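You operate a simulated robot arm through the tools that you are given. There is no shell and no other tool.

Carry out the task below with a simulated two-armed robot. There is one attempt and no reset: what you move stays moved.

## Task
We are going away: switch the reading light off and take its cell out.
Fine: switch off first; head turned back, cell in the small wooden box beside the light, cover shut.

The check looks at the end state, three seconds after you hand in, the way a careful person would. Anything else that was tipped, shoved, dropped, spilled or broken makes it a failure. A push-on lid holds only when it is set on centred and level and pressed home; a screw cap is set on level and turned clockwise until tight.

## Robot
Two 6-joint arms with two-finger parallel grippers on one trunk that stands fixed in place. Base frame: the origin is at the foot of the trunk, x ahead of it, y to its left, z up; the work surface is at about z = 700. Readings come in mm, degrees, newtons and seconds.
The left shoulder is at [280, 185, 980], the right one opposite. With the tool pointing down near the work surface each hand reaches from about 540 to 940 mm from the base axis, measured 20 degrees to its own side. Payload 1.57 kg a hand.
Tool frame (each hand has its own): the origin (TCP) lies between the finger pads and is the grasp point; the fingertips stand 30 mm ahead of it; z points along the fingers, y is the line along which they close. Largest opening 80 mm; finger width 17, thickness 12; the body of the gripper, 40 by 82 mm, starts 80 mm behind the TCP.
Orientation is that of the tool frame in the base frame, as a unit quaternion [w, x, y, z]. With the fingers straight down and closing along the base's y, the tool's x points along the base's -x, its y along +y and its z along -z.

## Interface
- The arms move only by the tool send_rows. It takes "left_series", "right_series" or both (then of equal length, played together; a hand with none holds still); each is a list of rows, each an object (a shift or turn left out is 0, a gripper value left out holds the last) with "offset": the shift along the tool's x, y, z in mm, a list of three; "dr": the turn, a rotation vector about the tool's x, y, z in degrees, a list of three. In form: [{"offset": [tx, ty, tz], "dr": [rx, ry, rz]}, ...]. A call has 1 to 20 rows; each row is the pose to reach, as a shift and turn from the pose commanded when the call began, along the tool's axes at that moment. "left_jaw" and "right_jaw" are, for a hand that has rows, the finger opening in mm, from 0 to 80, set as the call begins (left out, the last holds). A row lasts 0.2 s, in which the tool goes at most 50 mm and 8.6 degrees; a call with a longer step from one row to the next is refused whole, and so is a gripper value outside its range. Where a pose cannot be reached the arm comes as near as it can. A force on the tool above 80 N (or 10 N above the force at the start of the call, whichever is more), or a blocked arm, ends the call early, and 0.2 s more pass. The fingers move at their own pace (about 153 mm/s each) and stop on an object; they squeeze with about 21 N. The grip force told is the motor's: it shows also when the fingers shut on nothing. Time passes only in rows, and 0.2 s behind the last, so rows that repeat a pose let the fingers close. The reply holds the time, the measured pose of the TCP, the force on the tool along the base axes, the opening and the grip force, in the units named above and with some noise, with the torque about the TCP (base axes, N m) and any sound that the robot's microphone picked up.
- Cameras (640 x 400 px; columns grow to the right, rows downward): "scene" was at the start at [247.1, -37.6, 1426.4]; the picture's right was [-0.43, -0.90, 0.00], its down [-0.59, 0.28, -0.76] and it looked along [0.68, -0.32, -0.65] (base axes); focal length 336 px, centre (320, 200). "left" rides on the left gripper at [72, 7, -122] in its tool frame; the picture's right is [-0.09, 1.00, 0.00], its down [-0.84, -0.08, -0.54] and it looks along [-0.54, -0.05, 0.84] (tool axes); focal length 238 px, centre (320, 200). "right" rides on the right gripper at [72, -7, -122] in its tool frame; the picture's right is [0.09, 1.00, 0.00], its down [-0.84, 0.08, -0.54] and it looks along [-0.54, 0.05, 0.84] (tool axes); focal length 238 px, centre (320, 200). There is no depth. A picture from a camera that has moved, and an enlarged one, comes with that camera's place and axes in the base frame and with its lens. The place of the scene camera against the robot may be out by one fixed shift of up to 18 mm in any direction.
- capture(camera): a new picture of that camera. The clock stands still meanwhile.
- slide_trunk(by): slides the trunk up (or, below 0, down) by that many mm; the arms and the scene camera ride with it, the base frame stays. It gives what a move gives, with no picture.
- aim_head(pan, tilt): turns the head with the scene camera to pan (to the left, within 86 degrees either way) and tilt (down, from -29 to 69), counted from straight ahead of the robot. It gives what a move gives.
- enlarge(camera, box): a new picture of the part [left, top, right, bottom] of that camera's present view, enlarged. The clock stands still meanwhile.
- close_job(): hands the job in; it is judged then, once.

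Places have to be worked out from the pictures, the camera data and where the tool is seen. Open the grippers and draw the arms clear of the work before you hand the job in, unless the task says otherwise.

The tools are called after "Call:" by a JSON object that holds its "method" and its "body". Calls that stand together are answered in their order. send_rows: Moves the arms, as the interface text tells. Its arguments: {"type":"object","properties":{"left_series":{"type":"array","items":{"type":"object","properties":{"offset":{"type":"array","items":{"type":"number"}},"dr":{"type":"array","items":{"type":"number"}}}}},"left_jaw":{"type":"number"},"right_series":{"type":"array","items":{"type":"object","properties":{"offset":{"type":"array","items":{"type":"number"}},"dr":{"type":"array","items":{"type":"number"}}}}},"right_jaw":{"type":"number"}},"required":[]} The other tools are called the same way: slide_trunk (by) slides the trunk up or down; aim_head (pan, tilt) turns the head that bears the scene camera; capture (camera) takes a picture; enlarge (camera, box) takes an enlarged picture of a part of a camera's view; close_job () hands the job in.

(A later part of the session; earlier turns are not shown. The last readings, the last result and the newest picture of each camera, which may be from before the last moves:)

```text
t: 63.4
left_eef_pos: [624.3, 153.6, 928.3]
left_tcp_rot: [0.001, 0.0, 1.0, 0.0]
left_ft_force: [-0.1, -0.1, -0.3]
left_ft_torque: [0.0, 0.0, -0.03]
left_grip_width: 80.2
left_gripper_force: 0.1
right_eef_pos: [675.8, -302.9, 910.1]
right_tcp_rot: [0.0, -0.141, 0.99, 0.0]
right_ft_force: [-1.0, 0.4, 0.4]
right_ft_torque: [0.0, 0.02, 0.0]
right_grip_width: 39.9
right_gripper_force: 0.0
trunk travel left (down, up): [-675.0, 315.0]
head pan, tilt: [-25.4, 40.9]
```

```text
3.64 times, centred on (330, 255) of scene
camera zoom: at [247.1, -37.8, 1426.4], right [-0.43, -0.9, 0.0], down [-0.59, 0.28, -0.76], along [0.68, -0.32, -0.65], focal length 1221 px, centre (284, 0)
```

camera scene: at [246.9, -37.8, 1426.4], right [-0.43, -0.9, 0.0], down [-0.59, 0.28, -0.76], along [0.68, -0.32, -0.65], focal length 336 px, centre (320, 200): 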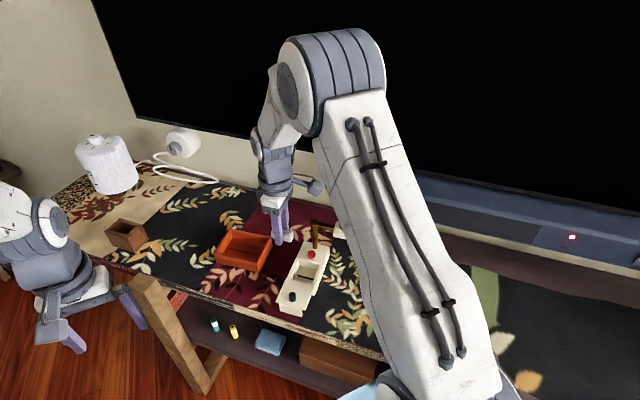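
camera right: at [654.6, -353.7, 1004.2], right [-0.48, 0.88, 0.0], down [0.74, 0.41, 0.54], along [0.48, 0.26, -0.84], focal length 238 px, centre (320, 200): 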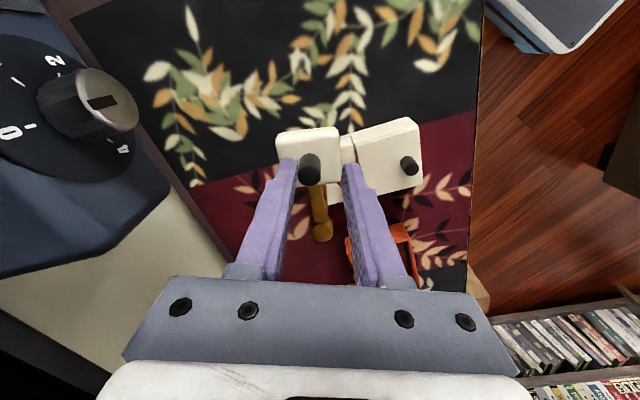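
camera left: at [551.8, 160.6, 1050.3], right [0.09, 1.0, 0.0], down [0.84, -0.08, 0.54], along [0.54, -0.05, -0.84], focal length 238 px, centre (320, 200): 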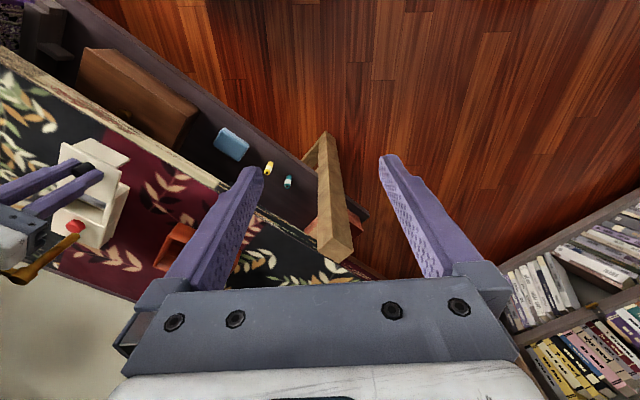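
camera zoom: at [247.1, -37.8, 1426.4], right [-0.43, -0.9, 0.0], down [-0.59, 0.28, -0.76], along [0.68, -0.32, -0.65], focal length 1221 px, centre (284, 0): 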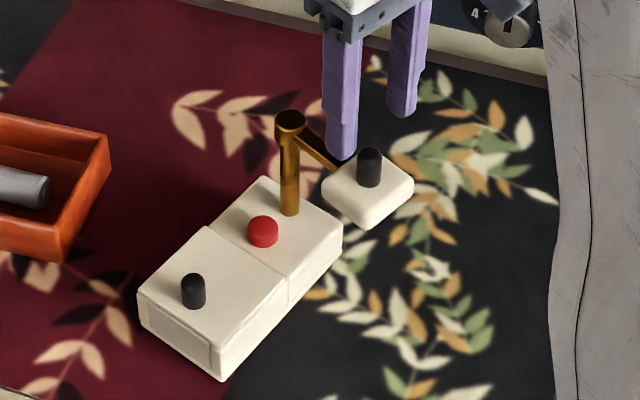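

Knob now measured at (673, -306); the hand is nearly over it. Correcting 3–4 mm and lowering the cage around it again.

Call:
{"method": "send_rows", "body": {"right_series": [{"offset": [2, -2.2, 0]}, {"offset": [2, -2.2, 12]}, {"offset": [2, -2.2, 24]}, {"offset": [2, -2.2, 29]}]}}

Call:
{"method": "send_rows", "body": {"right_series": [{"offset": [0, 0, 0]}, {"offset": [0, 0, 0]}], "right_jaw": 22}}

Call:
{"method": "enlarge", "body": {"camera": "right", "box": [210, 60, 430, 240]}}

```text
t: 64.4
left_eef_pos: [623.0, 153.6, 927.4]
left_tcp_rot: [0.001, 0.0, 1.0, 0.0]
left_ft_force: [-0.2, 0.9, -0.4]
left_ft_torque: [-0.01, 0.01, -0.01]
left_grip_width: 79.8
left_gripper_force: 0.1
right_eef_pos: [675.8, -307.0, 881.0]
right_tcp_rot: [-0.001, -0.141, 0.99, 0.0]
right_ft_force: [0.0, -0.3, 0.6]
right_ft_torque: [-0.04, 0.03, -0.01]
right_grip_width: 40.2
right_gripper_force: 0.1
trunk travel left (down, up): [-675.0, 315.0]
head pan, tilt: [-25.4, 40.9]
```

```text
t: 65.0
left_eef_pos: [623.1, 153.6, 927.4]
left_tcp_rot: [0.001, 0.0, 1.0, 0.0]
left_ft_force: [-0.3, 0.1, 0.1]
left_ft_torque: [-0.01, 0.0, 0.02]
left_grip_width: 80.0
left_gripper_force: 0.2
right_eef_pos: [675.8, -307.0, 881.7]
right_tcp_rot: [0.001, -0.141, 0.99, 0.0]
right_ft_force: [-0.1, -0.3, 0.4]
right_ft_torque: [0.0, -0.02, -0.03]
right_grip_width: 22.1
right_gripper_force: 0.1
trunk travel left (down, up): [-675.0, 315.0]
head pan, tilt: [-25.4, 40.9]
```

```text
2.22 times, centred on (320, 150) of right
camera zoom: at [607.8, -333.0, 1005.4], right [-0.37, 0.93, 0.0], down [0.78, 0.31, 0.54], along [0.5, 0.2, -0.84], focal length 530 px, centre (320, 311)
```

zoom: 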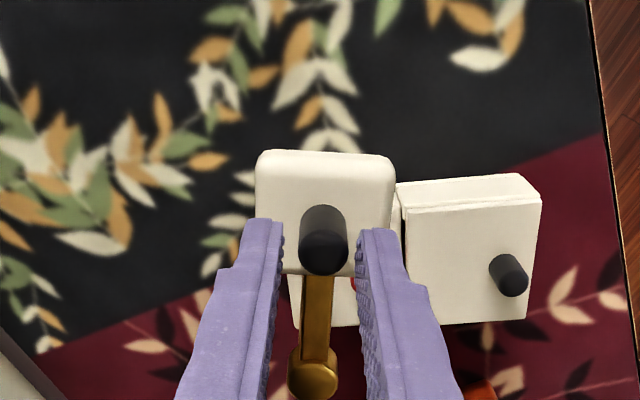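

The knob is caged. Turning gently the other way (about 16°) and reading the force.

Call:
{"method": "send_rows", "body": {"right_series": [{"offset": [-0.4, -5, 0], "dr": [0, 0, -4]}, {"offset": [-1.2, -9.9, 0], "dr": [0, 0, -8]}, {"offset": [-2.3, -14.8, 0], "dr": [0, 0, -12]}, {"offset": [-3.7, -19.5, 0], "dr": [0, 0, -16]}]}}

Call:
{"method": "enlarge", "body": {"camera": "right", "box": [210, 60, 430, 240]}}

Call:
{"method": "enlarge", "body": {"camera": "scene", "box": [270, 200, 390, 310]}}

```text
t: 66.0
left_eef_pos: [622.9, 153.3, 928.1]
left_tcp_rot: [0.0, 0.001, 1.0, 0.0]
left_ft_force: [-0.2, 0.2, 0.1]
left_ft_torque: [-0.03, 0.01, -0.01]
left_grip_width: 80.2
left_gripper_force: 0.0
right_eef_pos: [684.3, -324.8, 881.0]
right_tcp_rot: [-0.001, -0.278, 0.961, -0.001]
right_ft_force: [-0.1, 0.9, 0.0]
right_ft_torque: [0.02, 0.02, 0.0]
right_grip_width: 22.2
right_gripper_force: 0.1
trunk travel left (down, up): [-675.0, 315.0]
head pan, tilt: [-25.4, 40.9]
```

```text
2.22 times, centred on (320, 150) of right
camera zoom: at [626.2, -368.8, 1004.9], right [-0.61, 0.79, 0.0], down [0.67, 0.51, 0.54], along [0.43, 0.33, -0.84], focal length 530 px, centre (320, 311)
```

zoom: 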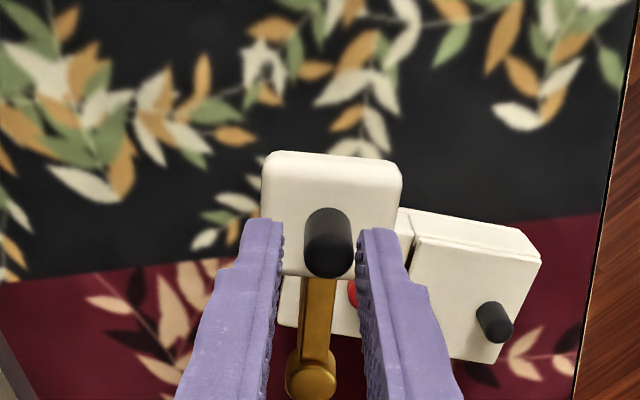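

```text
3.64 times, centred on (330, 255) of scene
camera zoom: at [247.1, -37.8, 1426.4], right [-0.43, -0.9, 0.0], down [-0.59, 0.28, -0.76], along [0.68, -0.32, -0.65], focal length 1221 px, centre (284, 0)
```

zoom: 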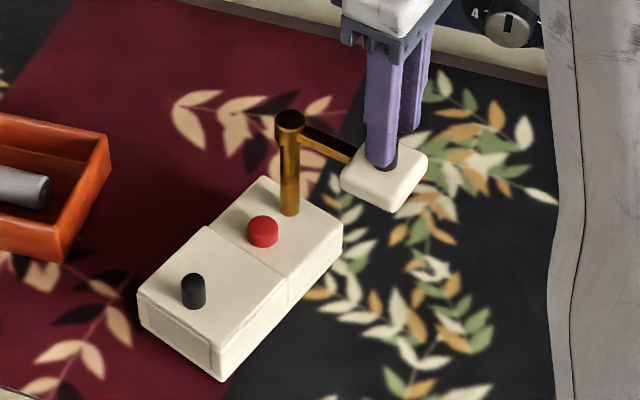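

Turning this way takes almost no force and the body stays still – so this is the free direction. Continuing 32° more.

Call:
{"method": "send_rows", "body": {"right_series": [{"offset": [-0.4, -5, 0], "dr": [0, 0, -4]}, {"offset": [-1.2, -9.9, 0], "dr": [0, 0, -8]}, {"offset": [-2.2, -14.7, 0], "dr": [0, 0, -12]}, {"offset": [-3.7, -19.4, 0], "dr": [0, 0, -16]}, {"offset": [-5.4, -24.1, 0], "dr": [0, 0, -20]}, {"offset": [-7.5, -28.6, 0], "dr": [0, 0, -24]}, {"offset": [-9.9, -32.9, 0], "dr": [0, 0, -28]}, {"offset": [-12.6, -37.1, 0], "dr": [0, 0, -32]}]}}

Call:
{"method": "enlarge", "body": {"camera": "right", "box": [210, 60, 430, 240]}}

Call:
{"method": "enlarge", "body": {"camera": "scene", "box": [270, 200, 390, 310]}}

```text
t: 67.8
left_eef_pos: [622.8, 153.6, 929.1]
left_tcp_rot: [0.0, 0.0, 1.0, 0.0]
left_ft_force: [0.5, -0.5, -0.3]
left_ft_torque: [-0.01, 0.02, 0.0]
left_grip_width: 79.8
left_gripper_force: 0.0
right_eef_pos: [713.7, -351.0, 879.8]
right_tcp_rot: [0.0, -0.533, 0.846, 0.001]
right_ft_force: [-0.3, 0.9, 0.3]
right_ft_torque: [0.03, 0.01, -0.01]
right_grip_width: 21.9
right_gripper_force: 0.0
trunk travel left (down, up): [-675.0, 315.0]
head pan, tilt: [-25.4, 40.9]
```

```text
2.22 times, centred on (320, 150) of right
camera zoom: at [687.1, -417.3, 1004.4], right [-0.94, 0.35, 0.0], down [0.29, 0.79, 0.54], along [0.19, 0.51, -0.84], focal length 530 px, centre (320, 311)
```

zoom: 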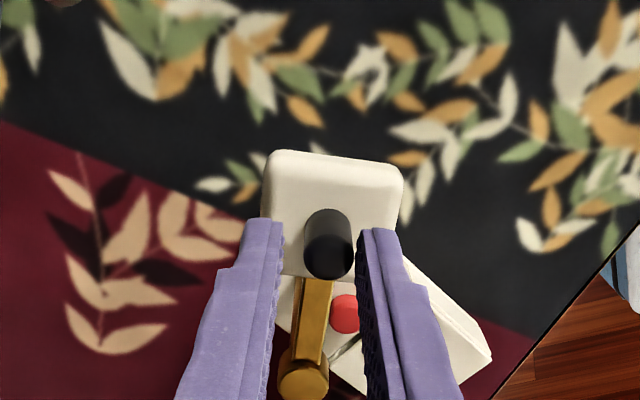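

```text
3.64 times, centred on (330, 255) of scene
camera zoom: at [247.0, -37.8, 1426.4], right [-0.43, -0.9, 0.0], down [-0.59, 0.28, -0.76], along [0.68, -0.32, -0.65], focal length 1221 px, centre (284, 0)
```

zoom: 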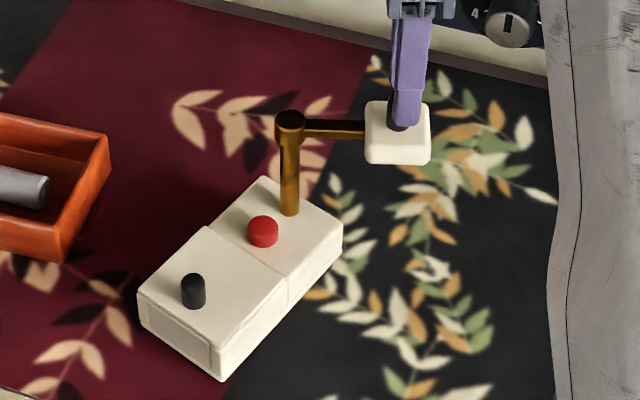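

Still free, force about 1 N, body steady. Another 32°.

Call:
{"method": "send_rows", "body": {"right_series": [{"offset": [-0.4, -5, 0], "dr": [0, 0, -4]}, {"offset": [-1.2, -9.9, 0], "dr": [0, 0, -8]}, {"offset": [-2.2, -14.7, 0], "dr": [0, 0, -12]}, {"offset": [-3.7, -19.4, 0], "dr": [0, 0, -16]}, {"offset": [-5.4, -24.1, 0], "dr": [0, 0, -20]}, {"offset": [-7.5, -28.6, 0], "dr": [0, 0, -24]}, {"offset": [-9.9, -32.9, 0], "dr": [0, 0, -28]}, {"offset": [-12.6, -37.1, 0], "dr": [0, 0, -32]}]}}

Call:
{"method": "enlarge", "body": {"camera": "right", "box": [210, 60, 430, 240]}}

Call:
{"method": "enlarge", "body": {"camera": "scene", "box": [270, 200, 390, 310]}}

```text
t: 69.6
left_eef_pos: [623.7, 153.1, 927.8]
left_tcp_rot: [0.0, 0.001, 1.0, 0.0]
left_ft_force: [0.1, -0.2, 0.1]
left_ft_torque: [-0.02, 0.0, -0.01]
left_grip_width: 80.0
left_gripper_force: 0.1
right_eef_pos: [752.0, -354.0, 881.5]
right_tcp_rot: [0.001, 0.745, -0.667, 0.0]
right_ft_force: [0.9, 0.4, -0.9]
right_ft_torque: [0.0, 0.02, 0.02]
right_grip_width: 22.2
right_gripper_force: 0.1
trunk travel left (down, up): [-675.0, 315.0]
head pan, tilt: [-25.4, 40.9]
```

```text
2.22 times, centred on (320, 150) of right
camera zoom: at [766.4, -424.7, 1005.2], right [-0.98, -0.2, 0.0], down [-0.17, 0.82, 0.54], along [-0.11, 0.53, -0.84], focal length 530 px, centre (320, 311)
```

zoom: 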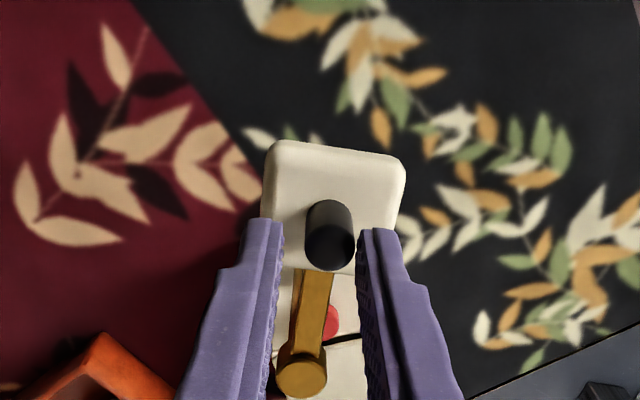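

```text
3.64 times, centred on (330, 255) of scene
camera zoom: at [247.1, -37.8, 1426.4], right [-0.43, -0.9, 0.0], down [-0.59, 0.28, -0.76], along [0.68, -0.32, -0.65], focal length 1221 px, centre (284, 0)
```

zoom: 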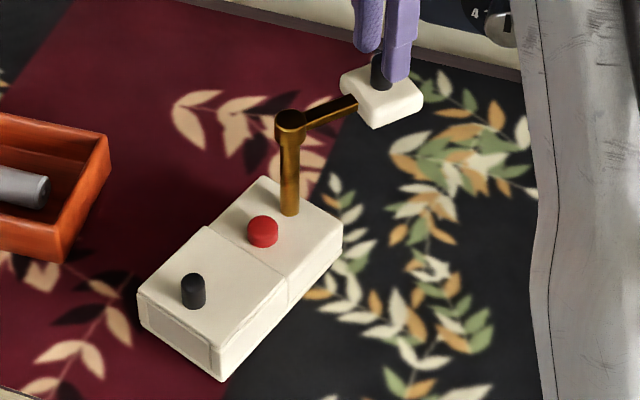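

Head now about 18° short of pointing straight back over the rear. Continuing in smaller steps, looking for a stop.

Call:
{"method": "send_rows", "body": {"right_series": [{"offset": [-0.3, -5, 0], "dr": [0, 0, -4]}, {"offset": [-0.9, -9.9, 0], "dr": [0, 0, -8]}, {"offset": [-1.8, -14.7, 0], "dr": [0, 0, -12]}, {"offset": [-3, -19.5, 0], "dr": [0, 0, -16]}]}}

Call:
{"method": "enlarge", "body": {"camera": "right", "box": [210, 60, 430, 240]}}

Call:
{"method": "enlarge", "body": {"camera": "scene", "box": [270, 200, 390, 310]}}

```text
t: 70.6
left_eef_pos: [623.7, 153.3, 927.5]
left_tcp_rot: [0.0, 0.001, 1.0, 0.0]
left_ft_force: [-0.2, -0.8, 0.7]
left_ft_torque: [0.07, 0.02, -0.01]
left_grip_width: 79.8
left_gripper_force: 0.1
right_eef_pos: [771.6, -349.7, 880.6]
right_tcp_rot: [0.0, 0.831, -0.557, 0.0]
right_ft_force: [-0.1, -0.7, -0.1]
right_ft_torque: [0.0, -0.04, -0.01]
right_grip_width: 22.1
right_gripper_force: 0.3
trunk travel left (down, up): [-675.0, 315.0]
head pan, tilt: [-25.4, 40.9]
```

```text
2.22 times, centred on (320, 150) of right
camera zoom: at [804.1, -412.9, 1005.2], right [-0.89, -0.46, 0.0], down [-0.39, 0.74, 0.54], along [-0.25, 0.48, -0.84], focal length 530 px, centre (320, 311)
```

zoom: 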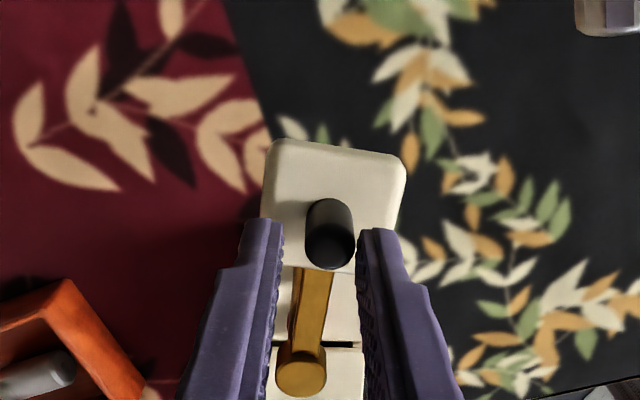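

```text
3.64 times, centred on (330, 255) of scene
camera zoom: at [247.1, -37.8, 1426.4], right [-0.43, -0.9, 0.0], down [-0.59, 0.28, -0.76], along [0.68, -0.32, -0.65], focal length 1221 px, centre (284, 0)
```

zoom: 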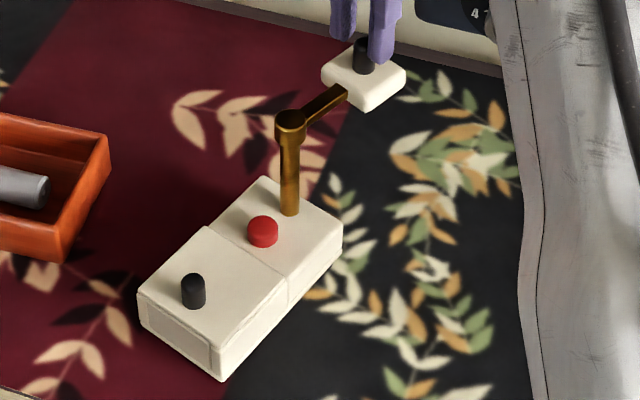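

The arm now lines up with the body, pointing back. I'll go a few degrees further to feel whether there is a stop here.

Call:
{"method": "send_rows", "body": {"right_series": [{"offset": [-0.1, -2.5, 0], "dr": [0, 0, -2]}, {"offset": [-0.3, -5, 0], "dr": [0, 0, -4]}, {"offset": [-0.3, -5, 0], "dr": [0, 0, -4]}]}}

Call:
{"method": "send_rows", "body": {"right_series": [{"offset": [-0.1, -2.5, 0], "dr": [0, 0, -2]}, {"offset": [-0.3, -5, 0], "dr": [0, 0, -4]}, {"offset": [-0.3, -5, 0], "dr": [0, 0, -4]}]}}

Call:
{"method": "enlarge", "body": {"camera": "right", "box": [210, 60, 430, 240]}}

Call:
{"method": "enlarge", "body": {"camera": "scene", "box": [270, 200, 390, 310]}}

```text
t: 71.4
left_eef_pos: [623.1, 153.3, 927.5]
left_tcp_rot: [0.0, -0.001, 1.0, 0.001]
left_ft_force: [-0.4, -0.4, -0.7]
left_ft_torque: [0.02, 0.0, 0.0]
left_grip_width: 80.2
left_gripper_force: 0.1
right_eef_pos: [775.6, -348.9, 880.7]
right_tcp_rot: [0.0, 0.85, -0.527, 0.0]
right_ft_force: [-0.8, 0.3, 0.0]
right_ft_torque: [-0.01, -0.03, 0.02]
right_grip_width: 22.2
right_gripper_force: 0.1
trunk travel left (down, up): [-675.0, 315.0]
head pan, tilt: [-25.4, 40.9]
```

```text
t: 72.2
left_eef_pos: [622.4, 153.8, 928.3]
left_tcp_rot: [0.0, 0.0, 1.0, 0.0]
left_ft_force: [-0.8, 0.0, 0.8]
left_ft_torque: [-0.01, -0.03, 0.03]
left_grip_width: 79.9
left_gripper_force: 0.1
right_eef_pos: [781.6, -344.8, 880.7]
right_tcp_rot: [-0.001, 0.867, -0.498, -0.001]
right_ft_force: [0.8, 0.7, -0.2]
right_ft_torque: [0.01, 0.0, 0.05]
right_grip_width: 22.0
right_gripper_force: 0.4
trunk travel left (down, up): [-675.0, 315.0]
head pan, tilt: [-25.4, 40.9]
```

```text
2.22 times, centred on (320, 150) of right
camera zoom: at [821.8, -402.8, 1005.2], right [-0.81, -0.58, 0.0], down [-0.49, 0.68, 0.54], along [-0.32, 0.44, -0.84], focal length 530 px, centre (320, 311)
```

zoom: 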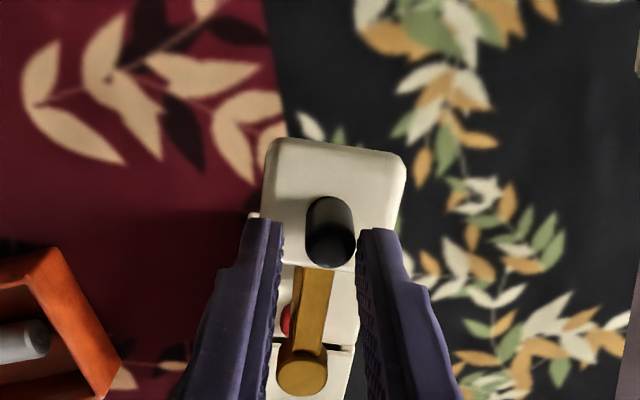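

```text
3.64 times, centred on (330, 255) of scene
camera zoom: at [247.1, -37.8, 1426.4], right [-0.43, -0.9, 0.0], down [-0.59, 0.28, -0.76], along [0.68, -0.32, -0.65], focal length 1221 px, centre (284, 0)
```

zoom: 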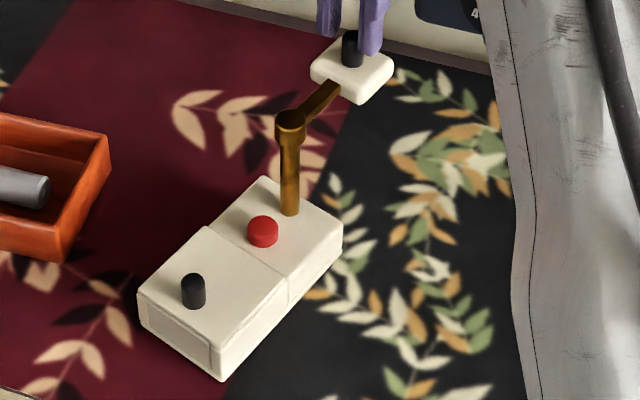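

No stop here either (about 5° past straight back). To learn the hinge's full range I'll lift off, flip the hand half a turn so the wrist has room, and feel further round gently.

Call:
{"method": "send_rows", "body": {"right_series": [{"offset": [0, 0, -15]}, {"offset": [0, 0, -40]}, {"offset": [0, 0, -60], "dr": [0, 0, 8]}, {"offset": [0, 0, -60], "dr": [0, 0, 16]}, {"offset": [0, 0, -60], "dr": [0, 0, 24]}, {"offset": [0, 0, -60], "dr": [0, 0, 32]}, {"offset": [0, 0, -60], "dr": [0, 0, 40]}, {"offset": [0, 0, -60], "dr": [0, 0, 48]}, {"offset": [0, 0, -60], "dr": [0, 0, 56]}, {"offset": [0, 0, -60], "dr": [0, 0, 64]}, {"offset": [0, 0, -60], "dr": [0, 0, 72]}, {"offset": [0, 0, -60], "dr": [0, 0, 80]}, {"offset": [0, 0, -60], "dr": [0, 0, 88]}], "right_jaw": 40}}

Call:
{"method": "send_rows", "body": {"right_series": [{"offset": [0, 0, 0], "dr": [0, 0, 8]}, {"offset": [0, 0, 0], "dr": [0, 0, 16]}, {"offset": [0, 0, 0], "dr": [0, 0, 24]}, {"offset": [0, 0, 0], "dr": [0, 0, 32]}, {"offset": [0, 0, 0], "dr": [0, 0, 40]}, {"offset": [0, 0, 0], "dr": [0, 0, 48]}, {"offset": [0, 0, 0], "dr": [0, 0, 56]}, {"offset": [0, 0, 0], "dr": [0, 0, 64]}, {"offset": [0, 0, 0], "dr": [0, 0, 72]}, {"offset": [0, 0, 0], "dr": [0, 0, 80]}, {"offset": [0, 0, 0], "dr": [0, 0, 88]}, {"offset": [0, 0, 0], "dr": [0, 0, 90]}]}}

Call:
{"method": "capture", "body": {"camera": "right"}}

Call:
{"method": "capture", "body": {"camera": "scene"}}

```text
t: 75.0
left_eef_pos: [623.7, 153.2, 929.0]
left_tcp_rot: [0.0, 0.0, 1.0, 0.0]
left_ft_force: [0.4, 0.5, 0.0]
left_ft_torque: [0.01, 0.02, 0.01]
left_grip_width: 80.0
left_gripper_force: 0.2
right_eef_pos: [779.5, -344.3, 940.2]
right_tcp_rot: [0.0, -0.277, 0.961, 0.0]
right_ft_force: [-0.9, 0.9, 0.3]
right_ft_torque: [-0.03, -0.02, 0.02]
right_grip_width: 40.0
right_gripper_force: 0.1
trunk travel left (down, up): [-675.0, 315.0]
head pan, tilt: [-25.4, 40.9]
```

```text
t: 77.6
left_eef_pos: [623.4, 153.5, 928.0]
left_tcp_rot: [0.0, 0.0, 1.0, -0.001]
left_ft_force: [0.3, 0.2, -0.1]
left_ft_torque: [-0.02, 0.01, 0.03]
left_grip_width: 79.9
left_gripper_force: 0.0
right_eef_pos: [780.8, -344.5, 941.1]
right_tcp_rot: [0.0, 0.484, 0.875, 0.001]
right_ft_force: [-0.2, 0.8, 0.2]
right_ft_torque: [0.01, 0.01, 0.0]
right_grip_width: 39.9
right_gripper_force: 0.1
trunk travel left (down, up): [-675.0, 315.0]
head pan, tilt: [-25.4, 40.9]
```

```text
taken
camera right: at [736.0, -286.5, 1065.0], right [0.79, 0.61, 0.0], down [0.51, -0.67, 0.54], along [0.33, -0.43, -0.84], focal length 238 px, centre (320, 200)
```

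right: 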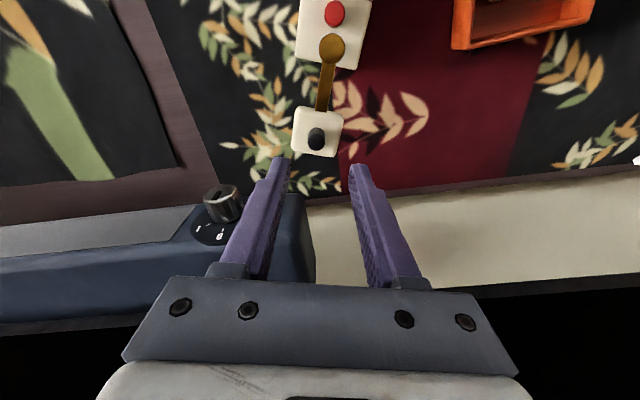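

```text
taken
camera scene: at [247.1, -37.8, 1426.4], right [-0.43, -0.9, 0.0], down [-0.59, 0.28, -0.76], along [0.68, -0.32, -0.65], focal length 336 px, centre (320, 200)
```

scene: 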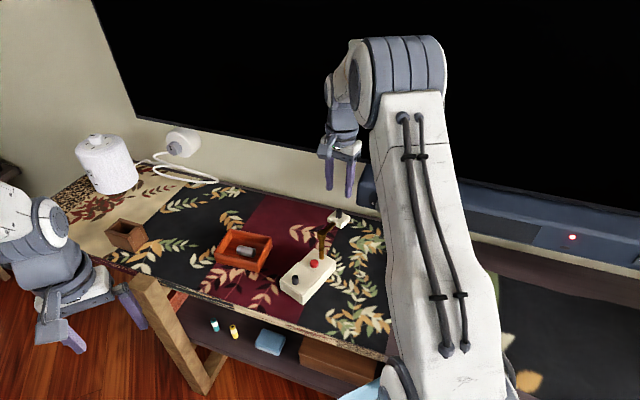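

The wrist has room again. By this view the post is at (742, -282), head knob at (776, -345): the head is about 5° past straight back. I'll cage the knob again in this orientation.

Call:
{"method": "send_rows", "body": {"right_series": [{"offset": [2, -4.1, 10]}, {"offset": [2, -4.1, 30]}, {"offset": [2, -4.1, 50]}, {"offset": [2, -4.1, 60]}]}}

Call:
{"method": "send_rows", "body": {"right_series": [{"offset": [0, 0, 0]}, {"offset": [0, 0, 0]}], "right_jaw": 22}}

Call:
{"method": "enlarge", "body": {"camera": "right", "box": [210, 40, 430, 220]}}

```text
t: 78.6
left_eef_pos: [623.4, 154.6, 928.6]
left_tcp_rot: [0.0, 0.0, 1.0, 0.001]
left_ft_force: [-0.3, 0.6, -0.5]
left_ft_torque: [0.01, -0.01, 0.0]
left_grip_width: 80.1
left_gripper_force: 0.1
right_eef_pos: [775.6, -344.3, 882.4]
right_tcp_rot: [0.0, 0.483, 0.876, 0.0]
right_ft_force: [-0.5, -0.7, -0.4]
right_ft_torque: [0.03, 0.0, 0.0]
right_grip_width: 39.9
right_gripper_force: 0.1
trunk travel left (down, up): [-675.0, 315.0]
head pan, tilt: [-25.4, 40.9]
```

```text
t: 79.2
left_eef_pos: [622.2, 154.3, 928.7]
left_tcp_rot: [0.0, 0.0, 1.0, -0.001]
left_ft_force: [-0.3, 0.2, 0.5]
left_ft_torque: [0.0, 0.04, 0.03]
left_grip_width: 79.9
left_gripper_force: 0.1
right_eef_pos: [776.1, -344.2, 881.6]
right_tcp_rot: [-0.001, 0.483, 0.876, 0.0]
right_ft_force: [0.4, 0.6, 1.0]
right_ft_torque: [-0.02, -0.02, -0.02]
right_grip_width: 22.1
right_gripper_force: 0.1
trunk travel left (down, up): [-675.0, 315.0]
head pan, tilt: [-25.4, 40.9]
```

```text
2.22 times, centred on (320, 130) of right
camera zoom: at [730.4, -286.9, 1006.4], right [0.79, 0.61, 0.0], down [0.51, -0.67, 0.54], along [0.33, -0.43, -0.84], focal length 530 px, centre (320, 356)
```

zoom: 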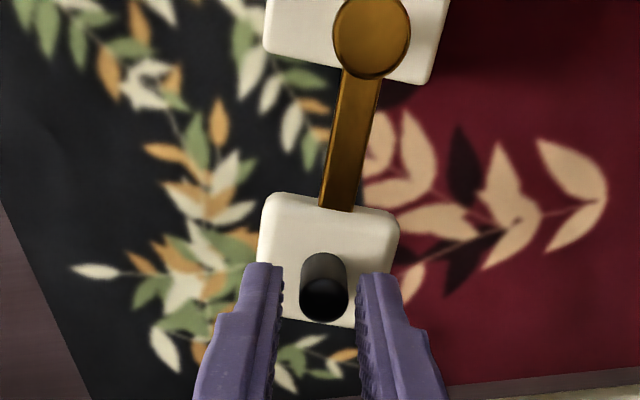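

Caged. Probing further in the same turning direction, 16° with a check.

Call:
{"method": "send_rows", "body": {"right_series": [{"offset": [0.2, 5, 0], "dr": [0, 0, -4]}, {"offset": [0.7, 9.9, 0], "dr": [0, 0, -8]}, {"offset": [1.6, 14.8, 0], "dr": [0, 0, -12]}, {"offset": [2.8, 19.6, 0], "dr": [0, 0, -16]}]}}

Call:
{"method": "enlarge", "body": {"camera": "right", "box": [210, 40, 430, 220]}}

Call:
{"method": "enlarge", "body": {"camera": "scene", "box": [270, 200, 390, 310]}}

```text
t: 80.2
left_eef_pos: [622.9, 153.1, 927.4]
left_tcp_rot: [0.0, 0.0, 1.0, 0.0]
left_ft_force: [-0.3, 0.2, -1.1]
left_ft_torque: [0.01, 0.02, -0.05]
left_grip_width: 80.2
left_gripper_force: 0.0
right_eef_pos: [792.0, -333.1, 881.6]
right_tcp_rot: [0.0, 0.356, 0.934, 0.0]
right_ft_force: [0.5, -1.0, 0.0]
right_ft_torque: [-0.03, -0.02, 0.0]
right_grip_width: 22.3
right_gripper_force: 0.1
trunk travel left (down, up): [-675.0, 315.0]
head pan, tilt: [-25.4, 40.9]
```

```text
2.22 times, centred on (320, 130) of right
camera zoom: at [733.2, -289.1, 1005.7], right [0.59, 0.8, 0.0], down [0.68, -0.5, 0.54], along [0.44, -0.32, -0.84], focal length 530 px, centre (320, 356)
```

zoom: 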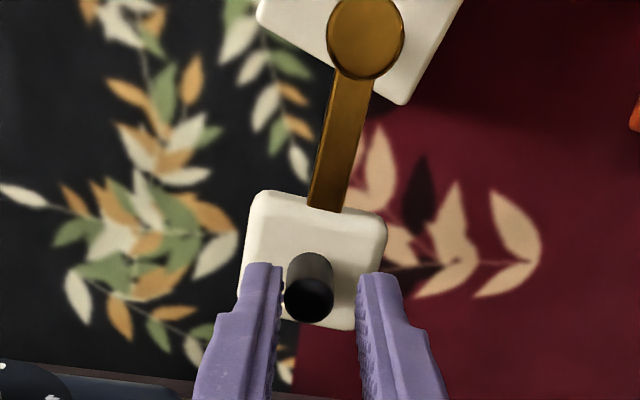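

```text
3.64 times, centred on (330, 255) of scene
camera zoom: at [247.1, -37.8, 1426.4], right [-0.43, -0.9, 0.0], down [-0.59, 0.28, -0.76], along [0.68, -0.32, -0.65], focal length 1221 px, centre (284, 0)
```

zoom: 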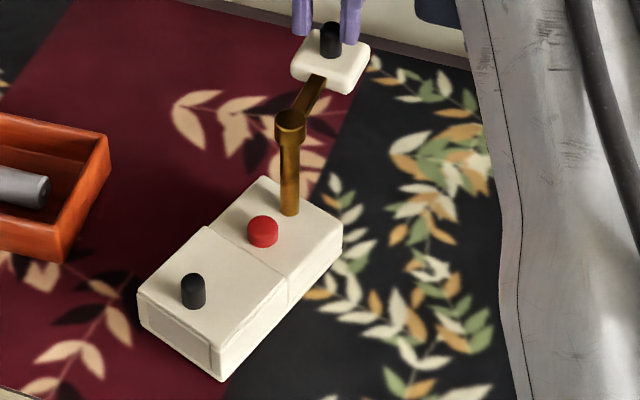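

Still free. Another 32°.

Call:
{"method": "send_rows", "body": {"right_series": [{"offset": [0.5, 5, 0], "dr": [0, 0, -4]}, {"offset": [1.3, 9.9, 0], "dr": [0, 0, -8]}, {"offset": [2.5, 14.7, 0], "dr": [0, 0, -12]}, {"offset": [4, 19.4, 0], "dr": [0, 0, -16]}, {"offset": [5.8, 24, 0], "dr": [0, 0, -20]}, {"offset": [8, 28.5, 0], "dr": [0, 0, -24]}, {"offset": [10.4, 32.8, 0], "dr": [0, 0, -28]}, {"offset": [13.1, 37, 0], "dr": [0, 0, -32]}]}}

Call:
{"method": "enlarge", "body": {"camera": "right", "box": [210, 40, 430, 220]}}

Call:
{"method": "enlarge", "body": {"camera": "scene", "box": [270, 200, 390, 310]}}

```text
t: 82.0
left_eef_pos: [622.6, 153.5, 928.5]
left_tcp_rot: [-0.001, 0.0, 1.0, 0.0]
left_ft_force: [0.1, -0.3, 0.3]
left_ft_torque: [0.01, -0.02, 0.0]
left_grip_width: 80.1
left_gripper_force: 0.3
right_eef_pos: [807.2, -296.4, 879.8]
right_tcp_rot: [-0.001, 0.083, 0.997, 0.0]
right_ft_force: [-0.2, -1.0, -0.2]
right_ft_torque: [-0.02, 0.05, 0.0]
right_grip_width: 22.0
right_gripper_force: 0.0
trunk travel left (down, up): [-675.0, 315.0]
head pan, tilt: [-25.4, 40.9]
```

```text
2.22 times, centred on (320, 130) of right
camera zoom: at [734.3, -289.8, 1004.4], right [0.08, 1.0, 0.0], down [0.84, -0.06, 0.54], along [0.54, -0.04, -0.84], focal length 530 px, centre (320, 356)
```

zoom: 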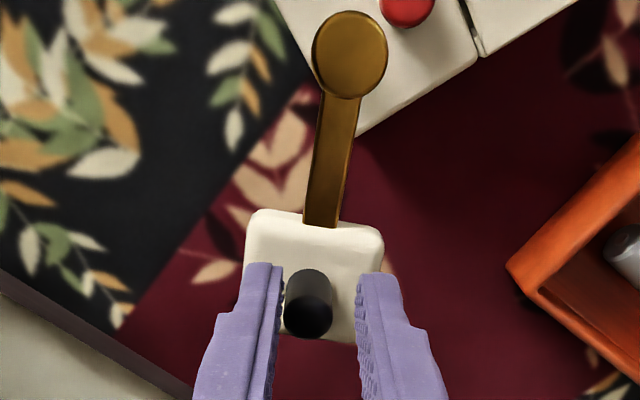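

```text
3.64 times, centred on (330, 255) of scene
camera zoom: at [247.1, -37.8, 1426.4], right [-0.43, -0.9, 0.0], down [-0.59, 0.28, -0.76], along [0.68, -0.32, -0.65], focal length 1221 px, centre (284, 0)
```

zoom: 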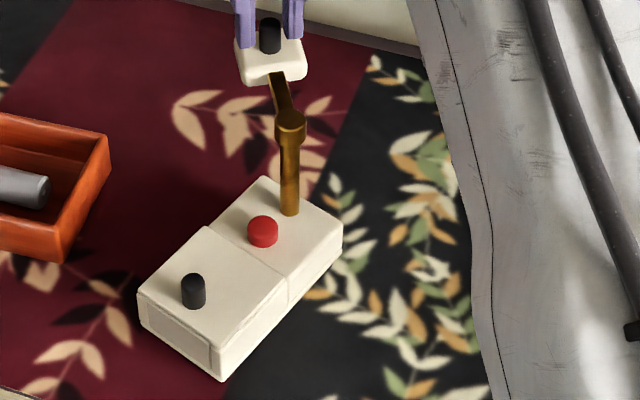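

Still free at roughly 230° from the front. Continuing 24° more, watching for the mirror-image stop.

Call:
{"method": "send_rows", "body": {"right_series": [{"offset": [0.5, 5, 0], "dr": [0, 0, -4]}, {"offset": [1.3, 9.9, 0], "dr": [0, 0, -8]}, {"offset": [2.5, 14.7, 0], "dr": [0, 0, -12]}, {"offset": [4, 19.4, 0], "dr": [0, 0, -16]}, {"offset": [5.8, 24, 0], "dr": [0, 0, -20]}, {"offset": [8, 28.5, 0], "dr": [0, 0, -24]}]}}

Call:
{"method": "enlarge", "body": {"camera": "right", "box": [210, 40, 430, 220]}}

Call:
{"method": "enlarge", "body": {"camera": "scene", "box": [270, 200, 390, 310]}}

```text
t: 83.4
left_eef_pos: [622.8, 153.2, 928.7]
left_tcp_rot: [0.0, 0.0, 1.0, 0.001]
left_ft_force: [-0.5, 0.1, 0.5]
left_ft_torque: [-0.03, -0.03, -0.02]
left_grip_width: 80.1
left_gripper_force: 0.1
right_eef_pos: [803.8, -267.7, 880.9]
right_tcp_rot: [0.0, -0.124, 0.992, 0.001]
right_ft_force: [-0.4, -0.1, 1.3]
right_ft_torque: [0.0, 0.02, 0.0]
right_grip_width: 22.1
right_gripper_force: 0.0
trunk travel left (down, up): [-675.0, 315.0]
head pan, tilt: [-25.4, 40.9]
```

```text
2.22 times, centred on (320, 130) of right
camera zoom: at [734.4, -291.5, 1005.0], right [-0.34, 0.94, 0.0], down [0.79, 0.28, 0.54], along [0.51, 0.18, -0.84], focal length 530 px, centre (320, 356)
```

zoom: 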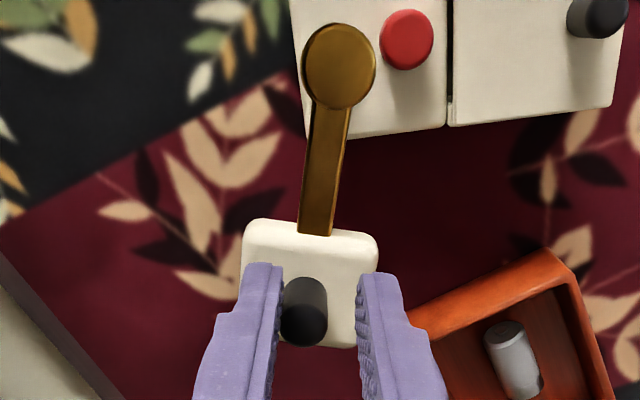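

```text
3.64 times, centred on (330, 255) of scene
camera zoom: at [247.1, -37.8, 1426.4], right [-0.43, -0.9, 0.0], down [-0.59, 0.28, -0.76], along [0.68, -0.32, -0.65], focal length 1221 px, centre (284, 0)
```

zoom: 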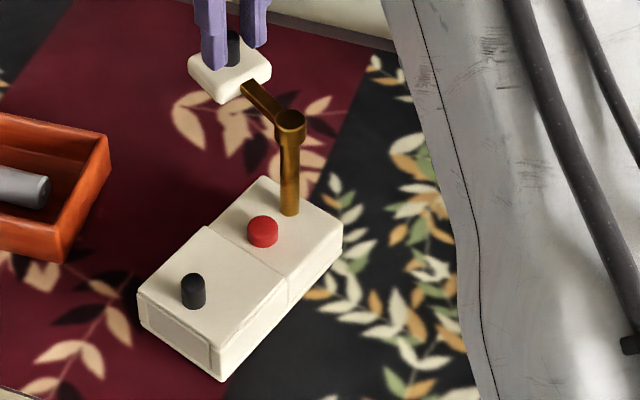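

About 258° round, still no stop. I'll re-centre radially by 6 mm and continue in small checks.

Call:
{"method": "send_rows", "body": {"right_series": [{"offset": [-3, 5, 0], "dr": [0, 0, -4]}, {"offset": [-5, 10.2, 0], "dr": [0, 0, -8]}, {"offset": [-4, 15.3, 0], "dr": [0, 0, -12]}]}}

Call:
{"method": "send_rows", "body": {"right_series": [{"offset": [0.5, 5, 0], "dr": [0, 0, -4]}, {"offset": [1.3, 9.9, 0], "dr": [0, 0, -8]}]}}

Call:
{"method": "enlarge", "body": {"camera": "right", "box": [210, 40, 430, 220]}}

Call:
{"method": "enlarge", "body": {"camera": "scene", "box": [270, 200, 390, 310]}}

```text
t: 84.2
left_eef_pos: [623.5, 153.7, 928.5]
left_tcp_rot: [-0.001, 0.0, 1.0, -0.001]
left_ft_force: [-0.1, -0.8, 0.7]
left_ft_torque: [-0.01, -0.01, -0.01]
left_grip_width: 80.0
left_gripper_force: 0.1
right_eef_pos: [805.0, -251.4, 880.4]
right_tcp_rot: [0.0, -0.227, 0.974, 0.0]
right_ft_force: [0.6, 0.5, 0.1]
right_ft_torque: [-0.03, 0.0, -0.02]
right_grip_width: 21.8
right_gripper_force: 0.0
trunk travel left (down, up): [-675.0, 315.0]
head pan, tilt: [-25.4, 40.9]
```

```text
t: 84.8
left_eef_pos: [623.6, 153.3, 928.7]
left_tcp_rot: [0.0, 0.0, 1.0, 0.001]
left_ft_force: [-0.8, -0.6, -0.8]
left_ft_torque: [-0.03, 0.01, 0.01]
left_grip_width: 80.1
left_gripper_force: 0.0
right_eef_pos: [797.3, -243.1, 880.3]
right_tcp_rot: [0.0, -0.295, 0.955, -0.001]
right_ft_force: [0.0, 0.0, -0.2]
right_ft_torque: [-0.03, 0.01, 0.0]
right_grip_width: 22.0
right_gripper_force: 0.1
trunk travel left (down, up): [-675.0, 315.0]
head pan, tilt: [-25.4, 40.9]
```

```text
2.22 times, centred on (320, 130) of right
camera zoom: at [740.9, -288.4, 1004.1], right [-0.64, 0.77, 0.0], down [0.65, 0.54, 0.54], along [0.42, 0.35, -0.84], focal length 530 px, centre (320, 356)
```

zoom: 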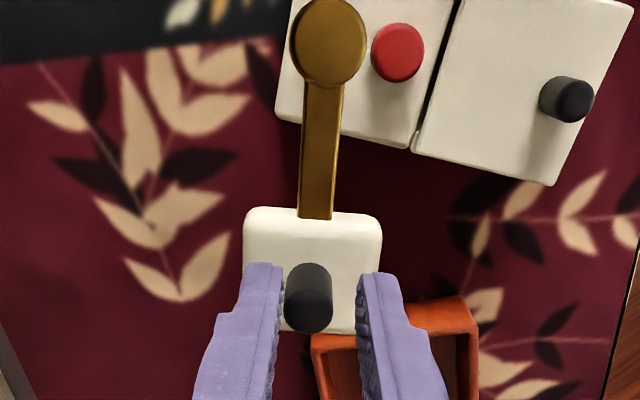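

```text
3.64 times, centred on (330, 255) of scene
camera zoom: at [247.1, -37.8, 1426.4], right [-0.43, -0.9, 0.0], down [-0.59, 0.28, -0.76], along [0.68, -0.32, -0.65], focal length 1221 px, centre (284, 0)
```

zoom: 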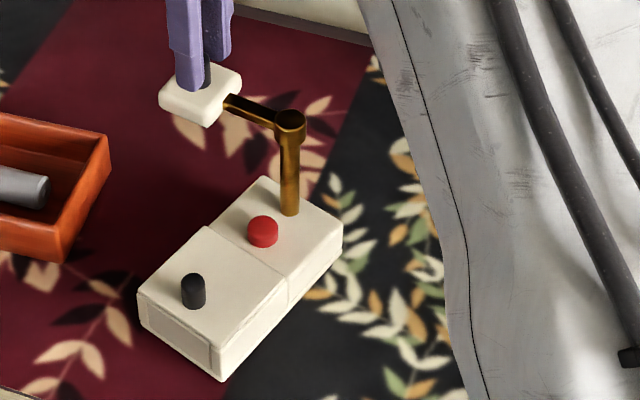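

It's already past the mirror position of the first stop (now about -77° from the front) and still free. Continuing on toward the front from this side.

Call:
{"method": "send_rows", "body": {"right_series": [{"offset": [0, 5, 0], "dr": [0, 0, -4]}, {"offset": [0.4, 9.9, 0], "dr": [0, 0, -8]}, {"offset": [1.2, 14.8, 0], "dr": [0, 0, -12]}, {"offset": [2.4, 19.6, 0], "dr": [0, 0, -16]}]}}

Call:
{"method": "enlarge", "body": {"camera": "right", "box": [210, 40, 430, 220]}}

Call:
{"method": "enlarge", "body": {"camera": "scene", "box": [270, 200, 390, 310]}}

```text
t: 85.8
left_eef_pos: [623.1, 152.7, 927.8]
left_tcp_rot: [0.0, 0.0, 1.0, 0.0]
left_ft_force: [-1.3, -0.5, 0.4]
left_ft_torque: [0.04, 0.01, 0.0]
left_grip_width: 80.3
left_gripper_force: 0.0
right_eef_pos: [783.3, -227.5, 878.5]
right_tcp_rot: [0.0, -0.425, 0.905, 0.001]
right_ft_force: [-0.7, -3.1, -0.2]
right_ft_torque: [-0.06, 0.03, -0.09]
right_grip_width: 22.3
right_gripper_force: 0.6
trunk travel left (down, up): [-675.0, 315.0]
head pan, tilt: [-25.4, 40.9]
```

```text
2.22 times, centred on (320, 130) of right
camera zoom: at [741.7, -287.1, 1003.3], right [-0.83, 0.56, 0.0], down [0.48, 0.69, 0.54], along [0.3, 0.45, -0.84], focal length 530 px, centre (320, 356)
```

zoom: 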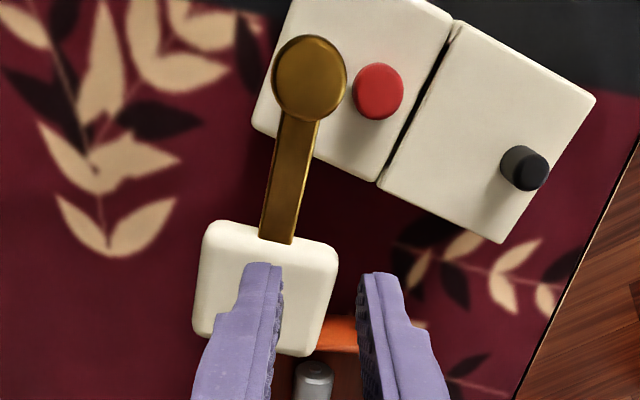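

```text
3.64 times, centred on (330, 255) of scene
camera zoom: at [247.1, -38.0, 1426.3], right [-0.43, -0.9, 0.0], down [-0.59, 0.28, -0.76], along [0.68, -0.32, -0.65], focal length 1221 px, centre (284, 0)
```

zoom: 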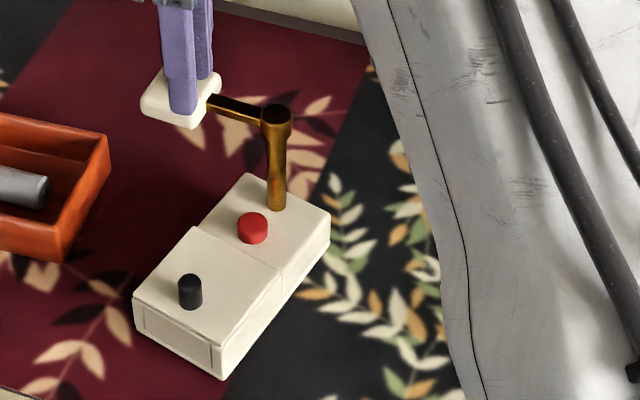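

A stop is felt here, at about -79° – so the hinge range is symmetric about straight back, confirming that "back" is the middle/home position. The finger has slipped past the knob; I'll lift clear and reassess.

Call:
{"method": "send_rows", "body": {"right_series": [{"offset": [0, -1, -8]}, {"offset": [0, -1, -25]}, {"offset": [0, -1, -45]}, {"offset": [0, -1, -60]}]}}

Call:
{"method": "capture", "body": {"camera": "right"}}

Call:
{"method": "enlarge", "body": {"camera": "scene", "box": [270, 200, 390, 310]}}

```text
t: 86.8
left_eef_pos: [623.3, 154.1, 927.5]
left_tcp_rot: [0.0, 0.001, 1.0, 0.0]
left_ft_force: [-0.2, -0.6, 0.5]
left_ft_torque: [-0.01, 0.0, -0.02]
left_grip_width: 79.9
left_gripper_force: 0.1
right_eef_pos: [784.4, -229.6, 939.5]
right_tcp_rot: [0.001, -0.425, 0.905, 0.0]
right_ft_force: [-0.6, 0.5, 0.5]
right_ft_torque: [-0.01, 0.0, 0.0]
right_grip_width: 21.8
right_gripper_force: 0.1
trunk travel left (down, up): [-675.0, 315.0]
head pan, tilt: [-25.4, 40.9]
```

```text
taken
camera right: at [743.2, -288.4, 1064.4], right [-0.82, 0.57, 0.0], down [0.48, 0.69, 0.54], along [0.31, 0.45, -0.84], focal length 238 px, centre (320, 200)
```

right: 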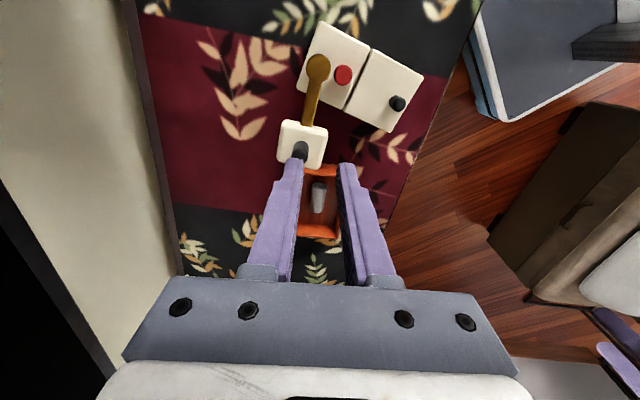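

```text
3.64 times, centred on (330, 255) of scene
camera zoom: at [247.2, -37.8, 1426.3], right [-0.43, -0.9, 0.0], down [-0.59, 0.28, -0.76], along [0.68, -0.32, -0.65], focal length 1221 px, centre (284, 0)
```

zoom: 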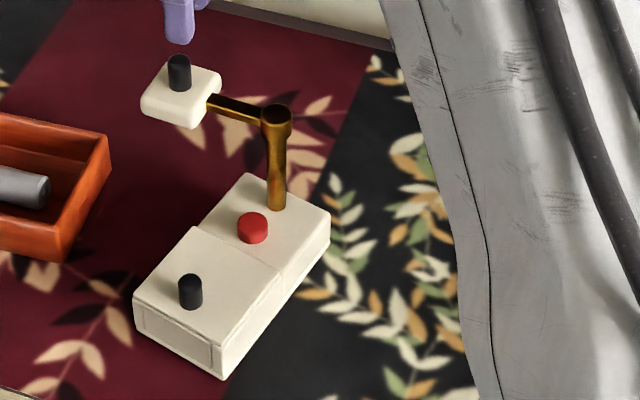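

Body yaw is now about 121° (originally ~136°), post at (752, -278), head knob at (801.5, -234). I'll cage the knob again and bring the head back to straight behind the body.

Call:
{"method": "send_rows", "body": {"right_series": [{"offset": [-7.4, -16, 0], "dr": [0, 0, 4]}, {"offset": [-7.4, -16, 0], "dr": [0, 0, 8]}, {"offset": [-7.4, -16, 25], "dr": [0, 0, 8]}, {"offset": [-7.4, -16, 50], "dr": [0, 0, 8]}, {"offset": [-7.4, -16, 58], "dr": [0, 0, 8]}], "right_jaw": 40}}

Call:
{"method": "send_rows", "body": {"right_series": [{"offset": [0, 0, 0]}, {"offset": [0, 0, 0]}], "right_jaw": 22}}

Call:
{"method": "enlarge", "body": {"camera": "right", "box": [210, 40, 430, 220]}}

```text
t: 88.0
left_eef_pos: [623.6, 152.5, 927.8]
left_tcp_rot: [-0.001, 0.001, 1.0, 0.001]
left_ft_force: [0.7, -0.5, -1.6]
left_ft_torque: [0.01, -0.01, -0.02]
left_grip_width: 80.1
left_gripper_force: 0.0
right_eef_pos: [801.5, -233.7, 881.4]
right_tcp_rot: [0.0, -0.359, 0.933, 0.001]
right_ft_force: [0.1, -0.1, 0.0]
right_ft_torque: [0.04, 0.02, -0.01]
right_grip_width: 40.1
right_gripper_force: 0.0
trunk travel left (down, up): [-675.0, 315.0]
head pan, tilt: [-25.4, 40.9]
```

```text
t: 88.6
left_eef_pos: [622.8, 152.8, 928.3]
left_tcp_rot: [0.0, 0.001, 1.0, 0.0]
left_ft_force: [-0.4, -1.1, 0.2]
left_ft_torque: [-0.01, 0.04, 0.0]
left_grip_width: 79.9
left_gripper_force: 0.1
right_eef_pos: [802.9, -231.8, 881.6]
right_tcp_rot: [0.0, -0.36, 0.933, -0.001]
right_ft_force: [0.4, 0.7, -0.4]
right_ft_torque: [0.0, 0.03, 0.03]
right_grip_width: 22.0
right_gripper_force: 0.1
trunk travel left (down, up): [-675.0, 315.0]
head pan, tilt: [-25.4, 40.9]
```

```text
2.22 times, centred on (320, 130) of right
camera zoom: at [752.2, -284.9, 1006.4], right [-0.74, 0.68, 0.0], down [0.57, 0.62, 0.54], along [0.37, 0.4, -0.84], focal length 530 px, centre (320, 356)
```

zoom: 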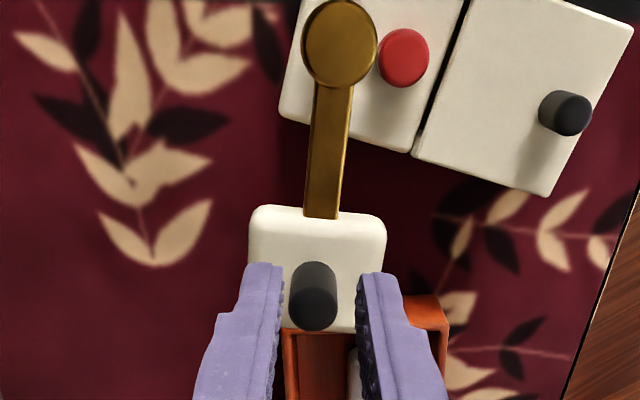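

Caged well. Turning the head back (clockwise) in 32° chunks.

Call:
{"method": "send_rows", "body": {"right_series": [{"offset": [0.2, -4.9, 0], "dr": [0, 0, 4]}, {"offset": [0.7, -9.7, 0], "dr": [0, 0, 8]}, {"offset": [1.5, -14.6, 0], "dr": [0, 0, 12]}, {"offset": [2.7, -19.3, 0], "dr": [0, 0, 16]}, {"offset": [4.2, -23.9, 0], "dr": [0, 0, 20]}, {"offset": [6.1, -28.5, 0], "dr": [0, 0, 24]}, {"offset": [8.2, -32.9, 0], "dr": [0, 0, 28]}, {"offset": [10.6, -37.1, 0], "dr": [0, 0, 32]}]}}

Call:
{"method": "enlarge", "body": {"camera": "right", "box": [210, 40, 430, 220]}}

Call:
{"method": "enlarge", "body": {"camera": "scene", "box": [270, 200, 390, 310]}}

```text
t: 90.4
left_eef_pos: [622.9, 153.4, 927.7]
left_tcp_rot: [0.0, 0.0, 1.0, 0.0]
left_ft_force: [-0.1, -0.4, 0.3]
left_ft_torque: [0.0, 0.0, 0.01]
left_grip_width: 79.9
left_gripper_force: 0.0
right_eef_pos: [819.2, -268.5, 883.3]
right_tcp_rot: [0.0, -0.089, 0.996, 0.0]
right_ft_force: [-0.2, 0.7, 0.2]
right_ft_torque: [-0.02, -0.02, -0.02]
right_grip_width: 22.2
right_gripper_force: 0.3
trunk travel left (down, up): [-675.0, 315.0]
head pan, tilt: [-25.4, 40.9]
```

```text
2.22 times, centred on (320, 130) of right
camera zoom: at [748.7, -286.5, 1007.4], right [-0.27, 0.96, 0.0], down [0.81, 0.22, 0.54], along [0.52, 0.14, -0.84], focal length 530 px, centre (320, 356)
```

zoom: 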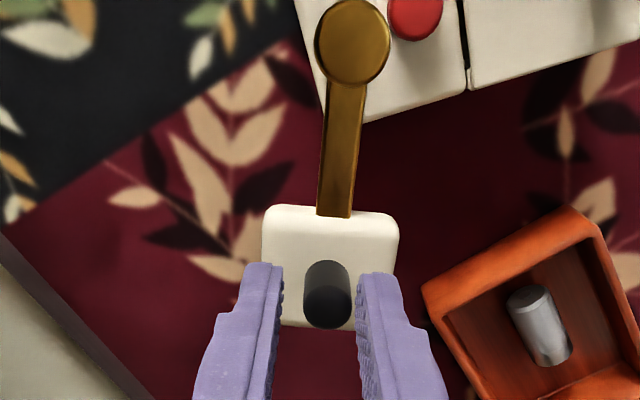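

```text
3.64 times, centred on (330, 255) of scene
camera zoom: at [247.1, -37.8, 1426.4], right [-0.43, -0.9, 0.0], down [-0.59, 0.28, -0.76], along [0.68, -0.32, -0.65], focal length 1221 px, centre (284, 0)
```

zoom: 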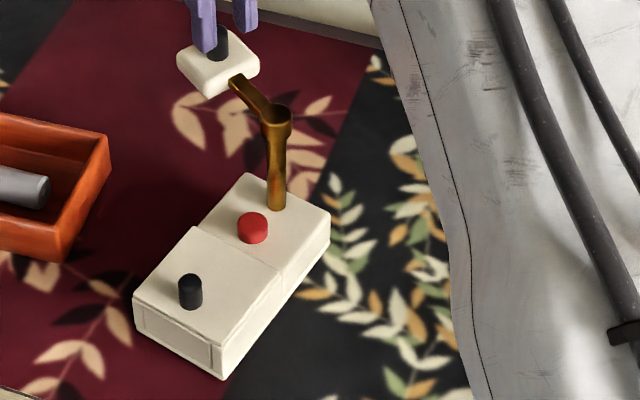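

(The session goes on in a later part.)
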